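You operate a simulated robot arm through the tools that you are given. There is no shell and no other tool. Be economical: measure what you need, move in short steps, check, and stop when the job is done.

You run a simulated robot arm. Do the job below in one go: nothing can be reset, and whatever is moved stays where it is left.

Task
Put one of the spare knobs from the top of the end bench on top of the taped carton there.

It is judged by the outcome, as a careful person would: the job done as asked, and still so three seconds after it is handed in. It fails if anything else is knocked over, pushed out of place, dropped, spilled or broken.

Robot
A 7-joint arm with a two-finger parallel gripper, fixed in place. Base frame: the origin is at the foot of the arm, x ahead of it, y to its left, z up; the work surface is at about z = 0. Lengths are in cm, angles in rad, forces in N, time in s.
With the tool pointing down near the work surface it reaches from about 24 to 62 cm from the base axis. Its first joint turns from -1.152 to 1.152 rad. Payload 2.6 kg.
Tool frame: the origin (TCP) lies between the finger pads and is the grasp point; the fingertips stand 3 cm ahead of it; z points along the fingers, y is the line along which they close. Largest opening 9.4 cm; finger width 2.8, thickness 1; the body of the gripper, 5 by 9.6 cm, starts 5.5 cm behind the TCP.
Orientation is that of the tool frame in the base frame, as a unit quaternion [x, y, z, w]. With the fingers straight down and closing along the base's y, the tool's x points along the base's -x, its y along +y and its z along -z.

Tools
- The arm moves only by the tool arm_command. Its argument "moves" is a list of rows, each a list of 5 numbers: the opening, from 0 (shut) to 1 (fully open), then the shift along the tool's x, y, z in units of 150 mm (1.0 is 150 mm), then the turn about the tool's z in units of 180 degrees (1.0 is 180 degrees). In form: [[gripper, dx, dy, dz, twist], ...]. A call has 1 to 10 rows; each row is the pose to reach, as a shift and turn from the pose commanded when the call began, along the tool's axes at that moment. A call with a number of a shift or a turn outside -1 to 1 is refused whole. Rows are played at 5 a second. More than 5 cm and 0.15 rad between two rows, or a gripper value outside its range, and nothing of the call is played. A pose out of reach is approached as far as the arm can. The call stops where the force on the tool passes 40 N (or 10 N more than at its start, if that is more) or the arm is blocked; 0.2 s more then pass. The fingers move at their own pace (about 7.2 cm/s each) and stop on an object; they squeeze with about 44 N. The grip force told is the motor's: it shows also when the fingers shut on nothing. Time passes only in rows, and 0.2 s behind the last, so rows that repeat a pose let the fingers close. It gives the time, the measured TCP pose, the force on the tool (base axes), the opening and the grip force at its end, in the units of the frame above (readings bear some noise), and new pictures: "show" is both (left out), scene, wrist or none.
- Cameras (640 x 400 px; columns grow to the right, rows downward): "scene" is fixed at [3.69, 44.04, 54.98]; the picture's right is [-0.70, -0.71, 0.00], its down [-0.50, 0.50, -0.71] and it looks along [0.50, -0.50, -0.70] (base axes); focal length 250 px, centre (320, 200). "wrist" rides on the gripper at [-3.7, 0, -5.8] in the tool frame; the picture's right is [0.00, -1.00, 0.00], its down [0.97, 0.00, -0.24] and it looks along [0.24, 0.00, 0.97] (tool axes); focal length 218 px, centre (320, 200).
- probe_pixels(camera, pixels): there is no depth. For up to 12 entries [column, row, z] of the newest picture of that camera ("zoom" is the newest enlarged one), the place [x, y] in the base frame at which the ray of that pixel passes the height z, good to about 0.3 cm. It takes no simulated time.
- inspect(camera, box): a new picture of the part [left, top, right, bottom] of that camera's present view, enlarged. It takes no simulated time.
- finish_job(): hands the job in; it is judged then, once.

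Work in short steps. Measure before you move; look again where a grasp or a placing could have gone wrong, and mend it. You have 60 turns and 120 pictures in all, those below and enlarged ones among them. Open the gripper and draw the arm clear of the work before you hand the job in, unless the task says otherwise; then end with one line.

The tools are called after "Emit:" by a JSON object that holds its "api" and its "payload". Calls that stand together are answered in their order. arm_command: Moves the arm, as the interface text tells. Its arguments: {"type":"object","properties":{"moves":{"type":"array"},"show":{"type":"string","enum":["both","scene","wrist","none"]}},"required":["moves"]} The other tools are called the same way: probe_pixels (camera, pixels) gives the place at which the rays of pixels pass given heights; inspect (camera, box) takes an enlarged picture of a part of a camera's view; finish_job () hands the job in.

At the start:

```text
time_s: 0.0
tool_pos: [39.51, -7.02, 31.35]
tcp_rot: [0.001, 1.0, 0.0, 0.0]
wrist_force: [0.5, 0.1, 0.2]
opening: 9.41
grip_force: 0.1
```

scene: 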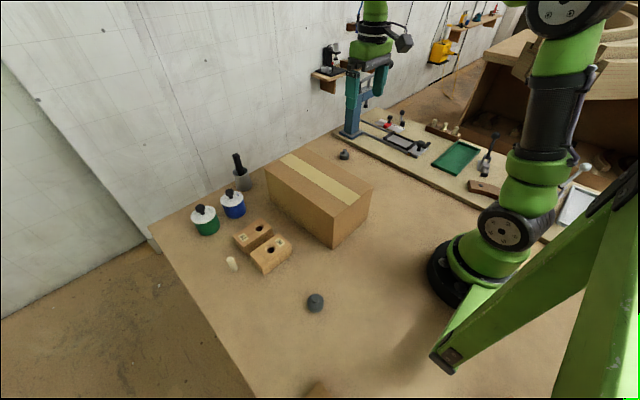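
wrist: 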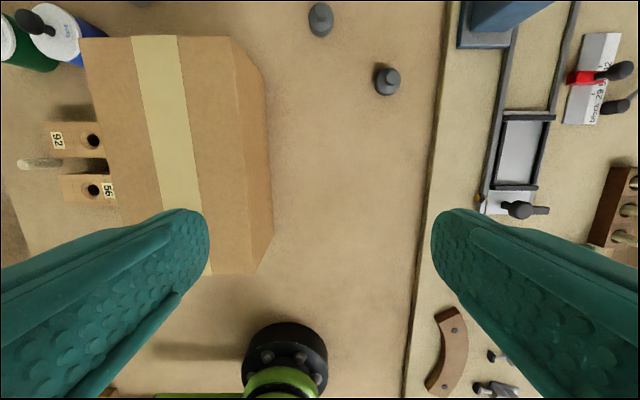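

The wrist view shows two dark knobs near (320,18) and (387,80), and the scene view shows one at (344,154) and one at (315,302). I'll enlarge these and measure them and the carton.

Emit:
{"api": "inspect", "payload": {"camera": "scene", "box": [220, 120, 420, 245]}}

Emit:
{"api": "inspect", "payload": {"camera": "wrist", "box": [240, 0, 440, 125]}}

Emit:
{"api": "inspect", "payload": {"camera": "scene", "box": [240, 260, 400, 360]}}

Emit:
{"api": "probe_pixels", "payload": {"camera": "scene", "pixels": [[344, 158, 0], [315, 308, 0], [344, 150, 3], [315, 298, 3], [332, 247, 0], [371, 210, 0], [330, 222, 10], [373, 185, 10], [265, 163, 10], [310, 148, 10]]}}

Emit:
{"api": "probe_pixels", "payload": {"camera": "wrist", "pixels": [[320, 18, 1], [387, 80, 1], [80, 38, 10], [231, 37, 10], [254, 273, 10], [272, 235, 0], [266, 75, 0], [135, 36, 10], [177, 36, 10]]}}

```text
3.20 times, centred on (320, 182) of scene
```

zoom: 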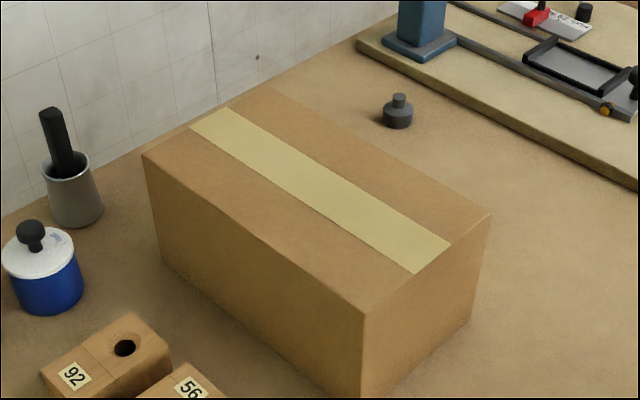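

```text
3.20 times, centred on (340, 62) of wrist
```

zoom: 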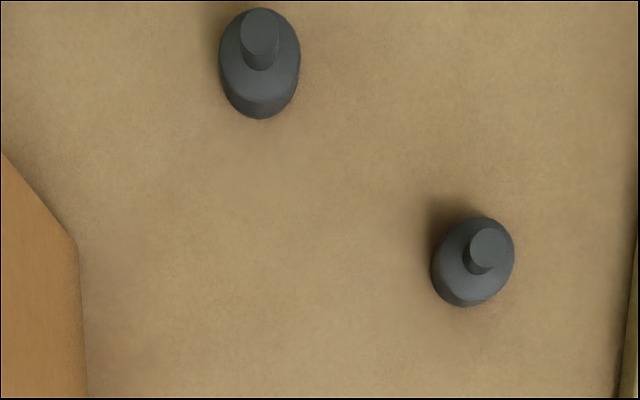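

```text
4.00 times, centred on (320, 310) of scene
```

zoom: 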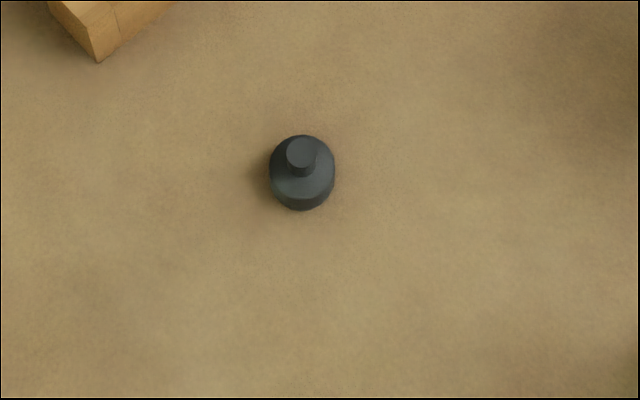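

```text
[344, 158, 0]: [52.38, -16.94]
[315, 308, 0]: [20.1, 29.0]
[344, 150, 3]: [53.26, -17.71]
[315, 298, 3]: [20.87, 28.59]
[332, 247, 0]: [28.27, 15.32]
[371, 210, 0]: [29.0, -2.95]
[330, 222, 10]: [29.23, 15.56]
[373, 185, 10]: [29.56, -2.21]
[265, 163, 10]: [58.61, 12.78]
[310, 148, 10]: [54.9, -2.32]
```

```text
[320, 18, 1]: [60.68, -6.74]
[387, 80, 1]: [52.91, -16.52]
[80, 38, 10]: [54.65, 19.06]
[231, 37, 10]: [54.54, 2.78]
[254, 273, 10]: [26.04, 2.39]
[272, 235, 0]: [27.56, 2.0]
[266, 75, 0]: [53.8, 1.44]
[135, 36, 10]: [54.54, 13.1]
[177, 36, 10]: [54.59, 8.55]
```

The knob near (52.8,-16.6) stands free, with a round base and a stem. Next I'll work out the carton's height and outline, and the edge of the fixture board.

Emit:
{"api": "probe_pixels", "payload": {"camera": "scene", "pixels": [[367, 220, 0], [373, 187, 12], [373, 187, 14], [373, 187, 16], [333, 245, 0], [334, 218, 12], [334, 218, 14], [334, 218, 16], [265, 168, 12], [265, 168, 14], [304, 147, 12], [304, 147, 14]]}}

Emit:
{"api": "probe_pixels", "payload": {"camera": "wrist", "pixels": [[80, 38, 12], [80, 38, 14], [231, 37, 12], [231, 37, 14], [254, 273, 12], [254, 273, 14], [440, 80, 0], [375, 80, 0.5], [401, 80, 1.5], [387, 68, 1.5], [386, 96, 0], [392, 76, 3.5]]}}

```text
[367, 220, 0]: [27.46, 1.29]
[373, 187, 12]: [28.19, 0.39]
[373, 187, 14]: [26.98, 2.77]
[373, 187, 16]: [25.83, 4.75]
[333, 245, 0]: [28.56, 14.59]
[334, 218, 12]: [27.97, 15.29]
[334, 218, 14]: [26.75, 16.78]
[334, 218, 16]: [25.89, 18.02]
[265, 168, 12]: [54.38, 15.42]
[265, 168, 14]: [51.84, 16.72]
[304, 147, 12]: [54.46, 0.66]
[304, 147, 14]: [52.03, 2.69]
```

```text
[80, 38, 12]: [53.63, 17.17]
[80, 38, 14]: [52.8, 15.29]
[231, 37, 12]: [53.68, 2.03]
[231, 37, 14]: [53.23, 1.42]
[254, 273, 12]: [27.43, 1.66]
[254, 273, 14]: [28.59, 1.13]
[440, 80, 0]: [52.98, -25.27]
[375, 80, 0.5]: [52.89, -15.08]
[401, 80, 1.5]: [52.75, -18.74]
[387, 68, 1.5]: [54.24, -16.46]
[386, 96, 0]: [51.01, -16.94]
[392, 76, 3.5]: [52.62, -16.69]
```

The carton top is about 12.7 cm high, spanning x 27.7–53.5 and y 1.3–15.9. The knob is at about (52.7,-16.8), so I'll move above it and look again.

Emit:
{"api": "arm_command", "payload": {"moves": [[1, -0.176, -0.13, 0.186, 0], [1, -0.352, -0.26, 0.372, 0], [1, -0.528, -0.39, 0.558, 0], [1, -0.704, -0.52, 0.744, 0], [1, -0.88, -0.65, 0.93, 0], [1, -0.88, -0.65, 0.93, 0]]}}

```text
time_s: 1.4
tool_pos: [52.67, -16.55, 17.41]
tcp_rot: [-0.001, 1.0, 0.0, -0.001]
wrist_force: [-0.7, 1.0, 0.0]
opening: 9.38
grip_force: 0.0
```

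scene: 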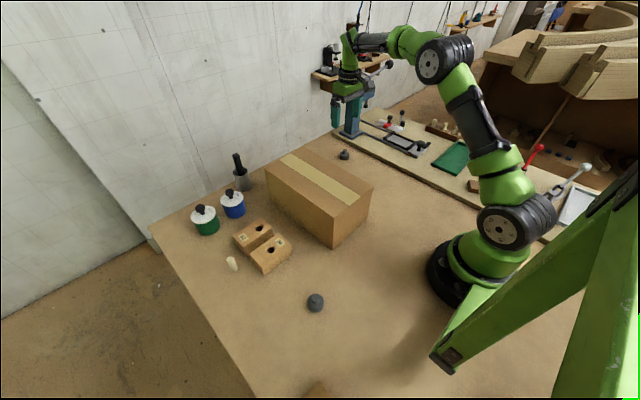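
wrist: 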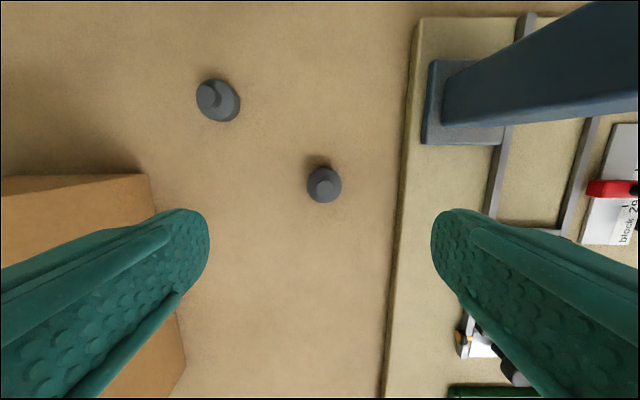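

The knob sits at about (324,185) in the wrist view, and there is a tall blue post to the right with its base near (440-505,60-145). I'll measure both before descending.

Emit:
{"api": "probe_pixels", "payload": {"camera": "wrist", "pixels": [[324, 185, 3], [324, 185, 1.5], [326, 183, 3], [307, 185, 1], [342, 185, 1], [425, 100, 2], [443, 90, 3], [443, 125, 3], [390, 300, 0], [425, 20, 0]]}}

Emit:
{"api": "inspect", "payload": {"camera": "wrist", "box": [260, 140, 388, 220]}}

Emit:
{"api": "inspect", "payload": {"camera": "scene", "box": [300, 60, 428, 180]}}

```text
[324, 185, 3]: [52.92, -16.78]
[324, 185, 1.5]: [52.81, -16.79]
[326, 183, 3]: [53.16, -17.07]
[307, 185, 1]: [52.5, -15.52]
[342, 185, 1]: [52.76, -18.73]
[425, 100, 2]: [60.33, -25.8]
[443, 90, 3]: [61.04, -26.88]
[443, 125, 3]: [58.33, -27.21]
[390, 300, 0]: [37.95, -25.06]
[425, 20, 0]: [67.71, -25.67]
```

```text
5.00 times, centred on (324, 180) of wrist
```

zoom: 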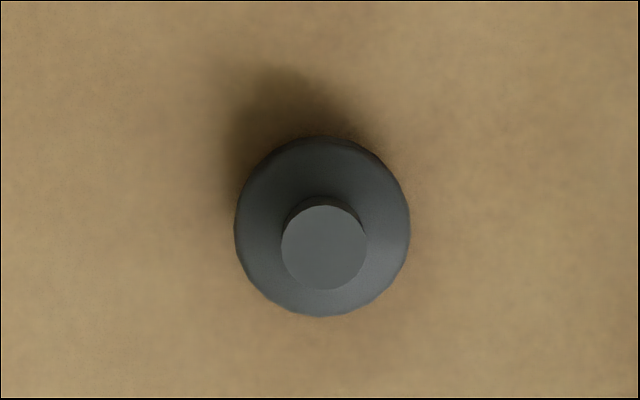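

```text
3.33 times, centred on (364, 120) of scene
```

zoom: 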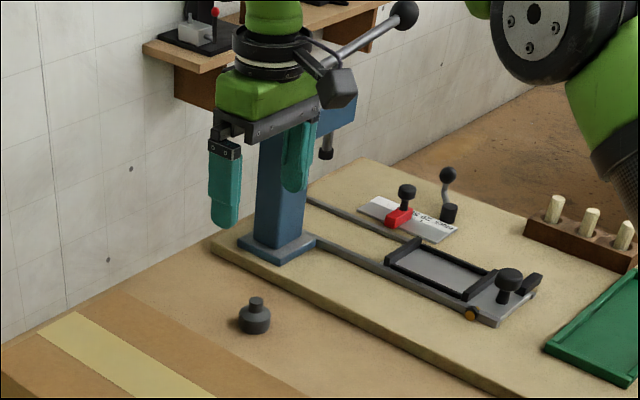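

A press with a lever stands near the knob, and I need to know how close the lever comes to the gripper. I'll enlarge that area and also the green frame in the foreground.

Emit:
{"api": "inspect", "payload": {"camera": "scene", "box": [320, 15, 416, 75]}}

Emit:
{"api": "inspect", "payload": {"camera": "scene", "box": [400, 140, 640, 400]}}

Emit:
{"api": "inspect", "payload": {"camera": "wrist", "box": [400, 0, 640, 150]}}

```text
6.67 times, centred on (368, 45) of scene
```

zoom: 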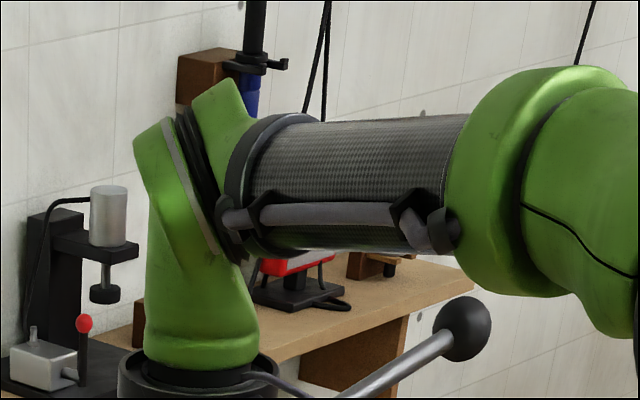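

```text
1.54 times, centred on (520, 270) of scene
```

zoom: 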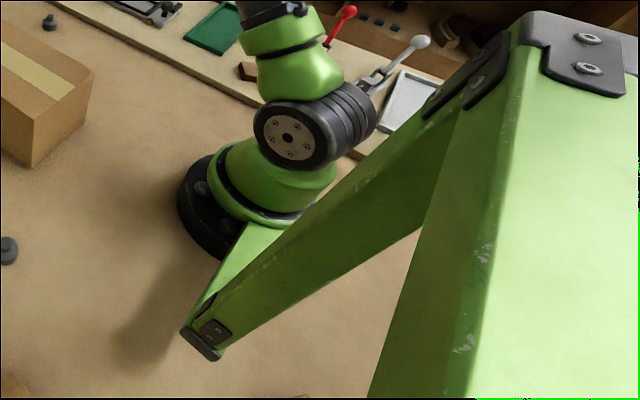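

```text
2.67 times, centred on (520, 75) of wrist
```

zoom: 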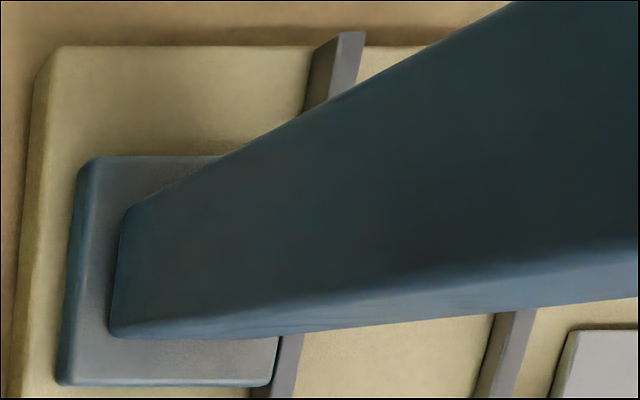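

The lever and press head reach away on the far (-y) side. The column is at y below -27 and x above 58, while the gripper body only reaches about y=-21.4, so a straight descent is clear. The knob is centred at about (52.85,-16.85). I'll descend partway and check.

Emit:
{"api": "arm_command", "payload": {"moves": [[0.75, -0.012, -0.02, 0.25, 0], [0.75, -0.012, -0.02, 0.5, 0], [0.75, -0.012, -0.02, 0.7, 0], [0.75, -0.012, -0.02, 0.7, 0]]}}

```text
time_s: 2.4
tool_pos: [52.97, -16.9, 6.9]
tcp_rot: [0.0, 1.0, 0.0, 0.0]
wrist_force: [-0.4, -0.1, -0.3]
opening: 7.05
grip_force: 0.1
```

scene: 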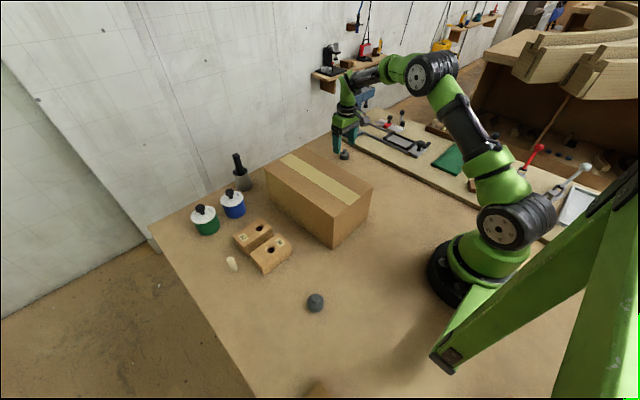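
wrist: 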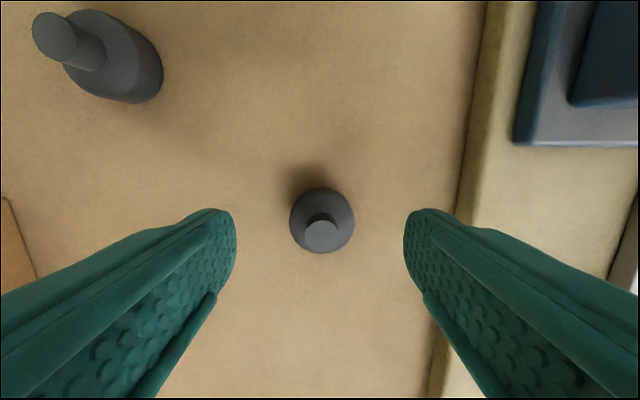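

The knob at (321,222) is centred between the fingers. I'll check its x position against the TCP.

Emit:
{"api": "probe_pixels", "payload": {"camera": "wrist", "pixels": [[321, 220, 1], [321, 236, 3], [289, 220, 1], [354, 220, 1], [321, 236, 3.5], [322, 253, 0.8], [320, 188, 0.8]]}}

```text
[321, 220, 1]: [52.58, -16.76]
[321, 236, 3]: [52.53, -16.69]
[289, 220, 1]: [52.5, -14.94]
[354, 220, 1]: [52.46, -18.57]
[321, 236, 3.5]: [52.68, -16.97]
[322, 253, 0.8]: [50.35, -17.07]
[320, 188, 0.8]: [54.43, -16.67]
```

The knob's centre is at about (52.55,-16.8). I'll shift slightly back, lower until the fingertips are about 0.5 cm above the bench, and close.

Emit:
{"api": "arm_command", "payload": {"moves": [[0.75, 0.02, 0.003, 0.12, 0], [0.75, 0.02, 0.003, 0.225, 0], [0.75, 0.02, 0.003, 0.225, 0], [0, 0.02, 0.003, 0.225, 0], [0, 0.02, 0.003, 0.225, 0], [0, 0.02, 0.003, 0.225, 0], [0, 0.02, 0.003, 0.225, 0]], "show": "wrist"}}

```text
time_s: 4.0
tool_pos: [52.57, -16.8, 3.51]
tcp_rot: [0.0, 1.0, 0.001, 0.0]
wrist_force: [-0.6, -0.6, 0.5]
opening: 3.24
grip_force: 44.4
```

wrist: 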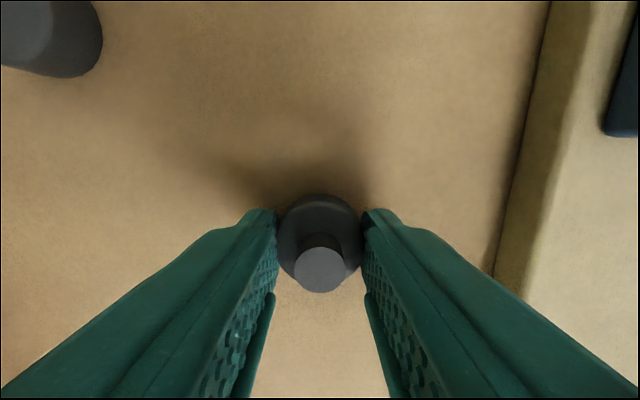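

The fingers closed at 3.24 cm on the knob's base with 44 N. I'll lift straight up 15 cm and check the hold.

Emit:
{"api": "arm_command", "payload": {"moves": [[0, 0, 0, -0.1, 0], [0, 0, 0, -0.3, 0], [0, 0, 0, -0.5, 0], [0, 0, 0, -0.75, 0], [0, 0, 0, -1.0, 0], [0, 0, 0, -1.0, 0]]}}

```text
time_s: 5.4
tool_pos: [52.51, -16.86, 18.61]
tcp_rot: [-0.001, 1.0, 0.0, -0.001]
wrist_force: [0.0, 0.4, 0.5]
opening: 3.21
grip_force: 44.0
```

scene: 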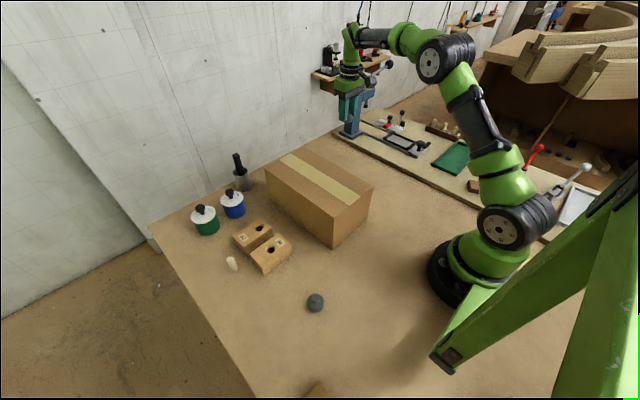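
wrist: 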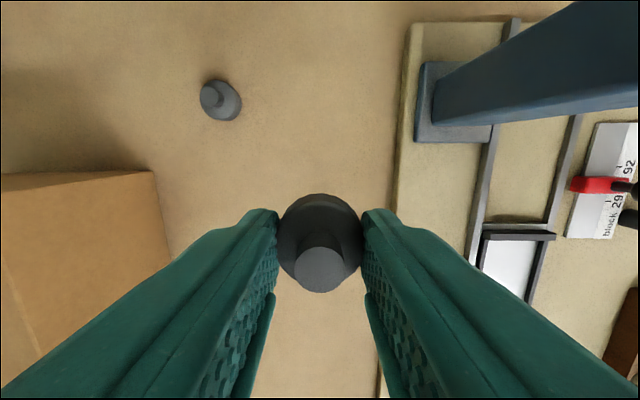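

The knob is held. I'll raise it a little more and carry it toward the carton's middle, in two legs.

Emit:
{"api": "arm_command", "payload": {"moves": [[0, 0, 0, -0.2, 0], [0, 0.1, 0.22, -0.2, 0], [0, 0.2, 0.44, -0.2, 0], [0, 0.3, 0.66, -0.2, 0], [0, 0.35, 0.85, -0.2, 0], [0, 0.35, 0.85, -0.2, 0]], "show": "none"}}

Emit:
{"api": "arm_command", "payload": {"moves": [[0, 0.1, 0.21, 0, 0], [0, 0.2, 0.42, 0, 0], [0, 0.3, 0.63, 0, 0], [0, 0.35, 0.84, 0, 0], [0, 0.35, 0.84, 0, 0]]}}

```text
time_s: 6.8
tool_pos: [47.32, -4.01, 21.43]
tcp_rot: [0.0, 1.0, 0.0, 0.0]
wrist_force: [-0.5, 0.0, -0.6]
opening: 3.38
grip_force: 43.9
```

```text
time_s: 8.0
tool_pos: [42.0, 8.49, 21.47]
tcp_rot: [0.0, 1.0, 0.001, 0.0]
wrist_force: [0.6, -1.3, -0.9]
opening: 3.4
grip_force: 44.0
```

scene: 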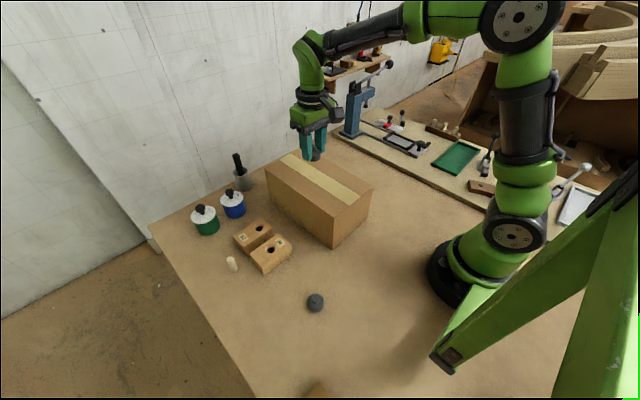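
wrist: 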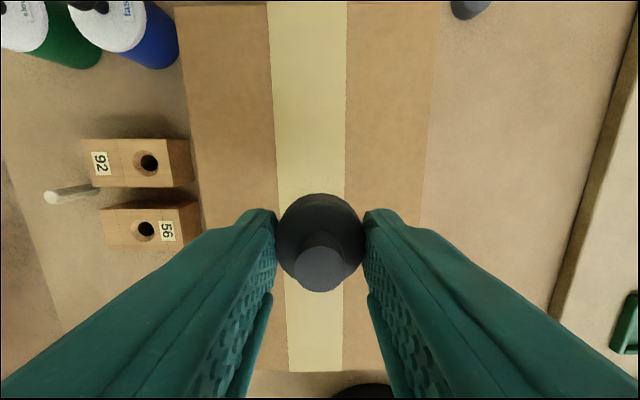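

The knob is over the tape at the carton's middle. The carton top is around 12.7, so contact should come at TCP z of about 16.2. I'll lower to 16.8 and check clearance.

Emit:
{"api": "arm_command", "payload": {"moves": [[0, 0, 0, 0.15, 0], [0, 0, 0, 0.28, 0], [0, 0, 0, 0.311, 0], [0, 0, 0, 0.311, 0]], "show": "none"}}

Emit:
{"api": "inspect", "payload": {"camera": "scene", "box": [270, 130, 366, 190]}}

```text
time_s: 9.0
tool_pos: [42.01, 8.47, 16.81]
tcp_rot: [0.0, 1.0, -0.001, 0.0]
wrist_force: [0.8, -0.4, 0.3]
opening: 3.4
grip_force: 43.8
```

```text
6.67 times, centred on (318, 160) of scene
```

zoom: 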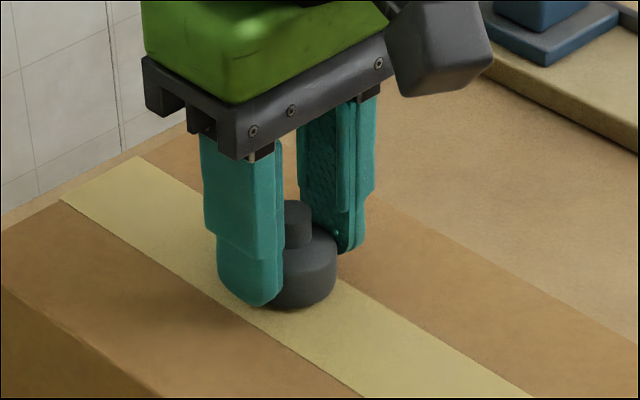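

The knob's base is just above the tape and the force reading is near zero. I'll lower in small steps and watch for contact.

Emit:
{"api": "arm_command", "payload": {"moves": [[0, 0, 0, 0.013, 0], [0, 0, 0, 0.02, 0], [0, 0, 0, 0.02, 0]], "show": "none"}}

Emit:
{"api": "inspect", "payload": {"camera": "scene", "box": [270, 130, 366, 190]}}

```text
time_s: 9.8
tool_pos: [42.12, 8.48, 16.61]
tcp_rot: [0.0, 1.0, 0.0, 0.0]
wrist_force: [-0.3, 0.3, 1.1]
opening: 3.4
grip_force: 43.7
```

```text
6.67 times, centred on (318, 160) of scene
```

zoom: 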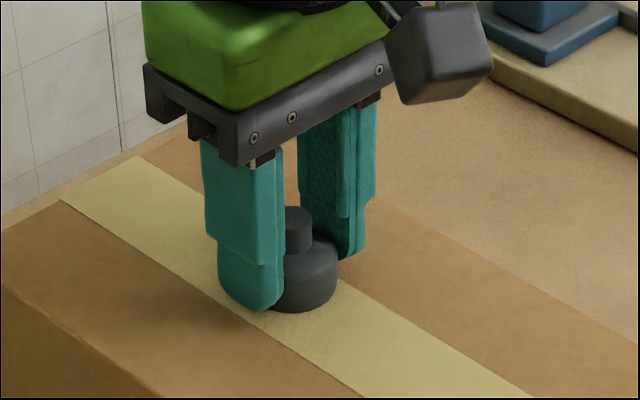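

There is still no clear contact at 16.6, so I'll lower another 0.2 cm.

Emit:
{"api": "arm_command", "payload": {"moves": [[0, 0, 0, 0.007, 0], [0, 0, 0, 0.014, 0], [0, 0, 0, 0.014, 0]], "show": "none"}}

```text
time_s: 10.6
tool_pos: [42.2, 8.48, 16.65]
tcp_rot: [0.0, 1.0, 0.0, 0.001]
wrist_force: [-6.4, -3.3, 26.5]
opening: 3.39
grip_force: 44.2
```

The force rose to 26 N, so the knob is resting on the carton. I'll ease up about 0.1 cm to relieve the push and then open gently.

Emit:
{"api": "arm_command", "payload": {"moves": [[0, 0, 0, -0.007, 0], [0, 0, 0, -0.009, 0], [0, 0, 0, -0.009, 0]], "show": "none"}}

```text
time_s: 11.4
tool_pos: [42.1, 8.43, 16.54]
tcp_rot: [0.0, 1.0, 0.0, 0.001]
wrist_force: [4.2, -0.8, 19.3]
opening: 3.39
grip_force: 43.9
```

The push is still 19 N, so I'll ease up another 0.1 cm and read again.

Emit:
{"api": "arm_command", "payload": {"moves": [[0, 0, 0, -0.004, 0], [0, 0, 0, -0.007, 0], [0, 0, 0, -0.007, 0]], "show": "none"}}

```text
time_s: 12.2
tool_pos: [41.94, 8.56, 16.55]
tcp_rot: [-0.001, 1.0, 0.001, -0.001]
wrist_force: [2.9, 1.0, 8.5]
opening: 3.42
grip_force: 43.8
```

The force is down to 8.5 N, which is light contact. I'll open in steps, leaving the fingers well inside the carton top.

Emit:
{"api": "arm_command", "payload": {"moves": [[0.42, 0, 0, 0, 0], [0.55, 0, 0, 0, 0], [0.7, 0, 0, 0, 0], [0.7, 0, 0, 0, 0]]}}

```text
time_s: 13.2
tool_pos: [41.94, 8.51, 16.57]
tcp_rot: [-0.001, 1.0, 0.0, 0.0]
wrist_force: [-0.1, -0.7, 0.2]
opening: 6.58
grip_force: 0.1
```

scene: 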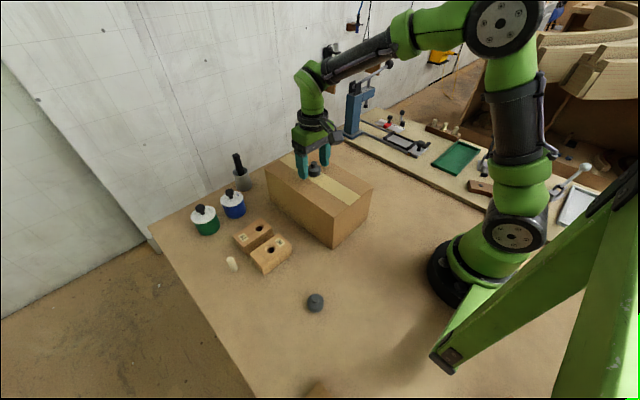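
wrist: 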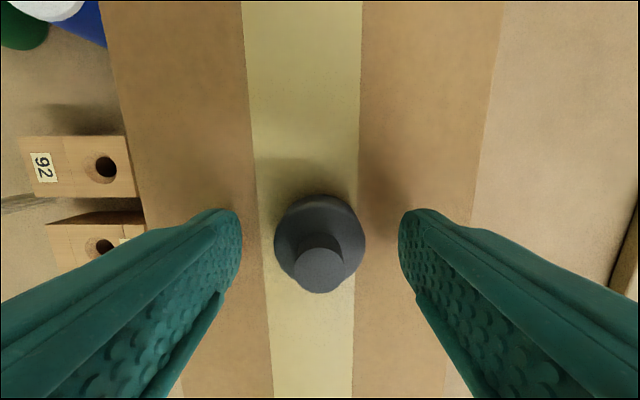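

The knob stands free on the tape. I'll raise the arm straight up and then draw it aside over the clear bench.

Emit:
{"api": "arm_command", "payload": {"moves": [[0.7, 0, 0, -0.15, 0], [0.7, 0, 0, -0.45, 0], [0.7, 0, 0, -0.75, 0], [0.7, 0, -0.25, -0.9, 0], [0.7, 0, -0.5, -0.95, 0], [0.7, 0, -0.8, -0.95, 0], [0.7, 0, -1.0, -0.95, 0], [0.7, 0, -1.0, -0.95, 0]]}}

Emit:
{"api": "inspect", "payload": {"camera": "scene", "box": [220, 120, 420, 245]}}

```text
time_s: 15.0
tool_pos: [41.99, -6.54, 30.75]
tcp_rot: [0.0, 1.0, 0.0, 0.0]
wrist_force: [-0.2, 0.9, -0.2]
opening: 6.58
grip_force: 0.1
```

scene: 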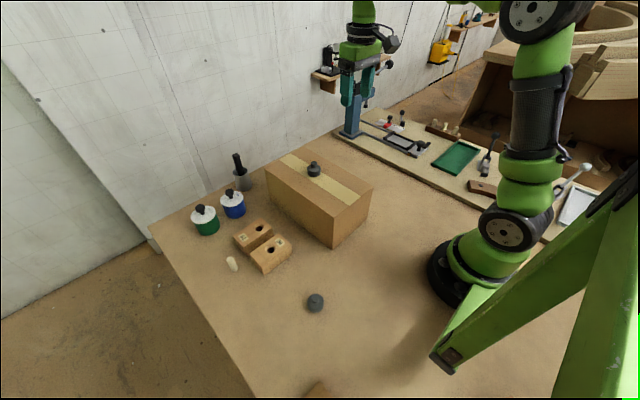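
wrist: 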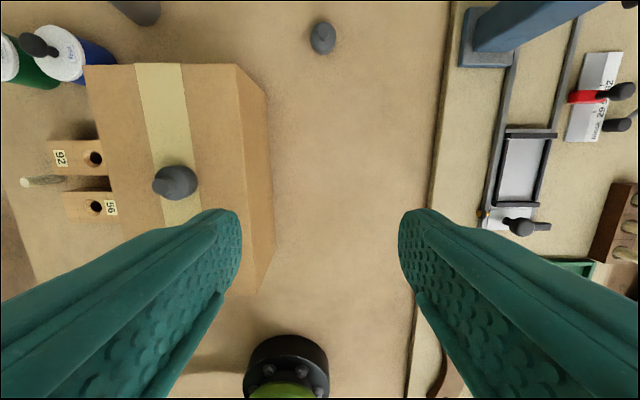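

```text
3.20 times, centred on (320, 182) of scene
```

zoom: 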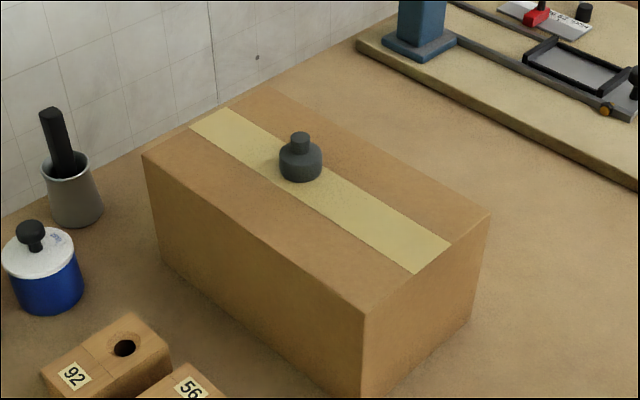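

The knob stands upright on the carton's tape at scene pixel (314,169). The carton hasn't moved and the arm is clear, so I'm handing the job in.

Emit:
{"api": "finish_job", "payload": {}}

```text
The job is handed in.
```

One spare knob now stands upright on top of the taped carton; nothing else looks disturbed in the final pictures, and the gripper is open with the arm drawn clear.
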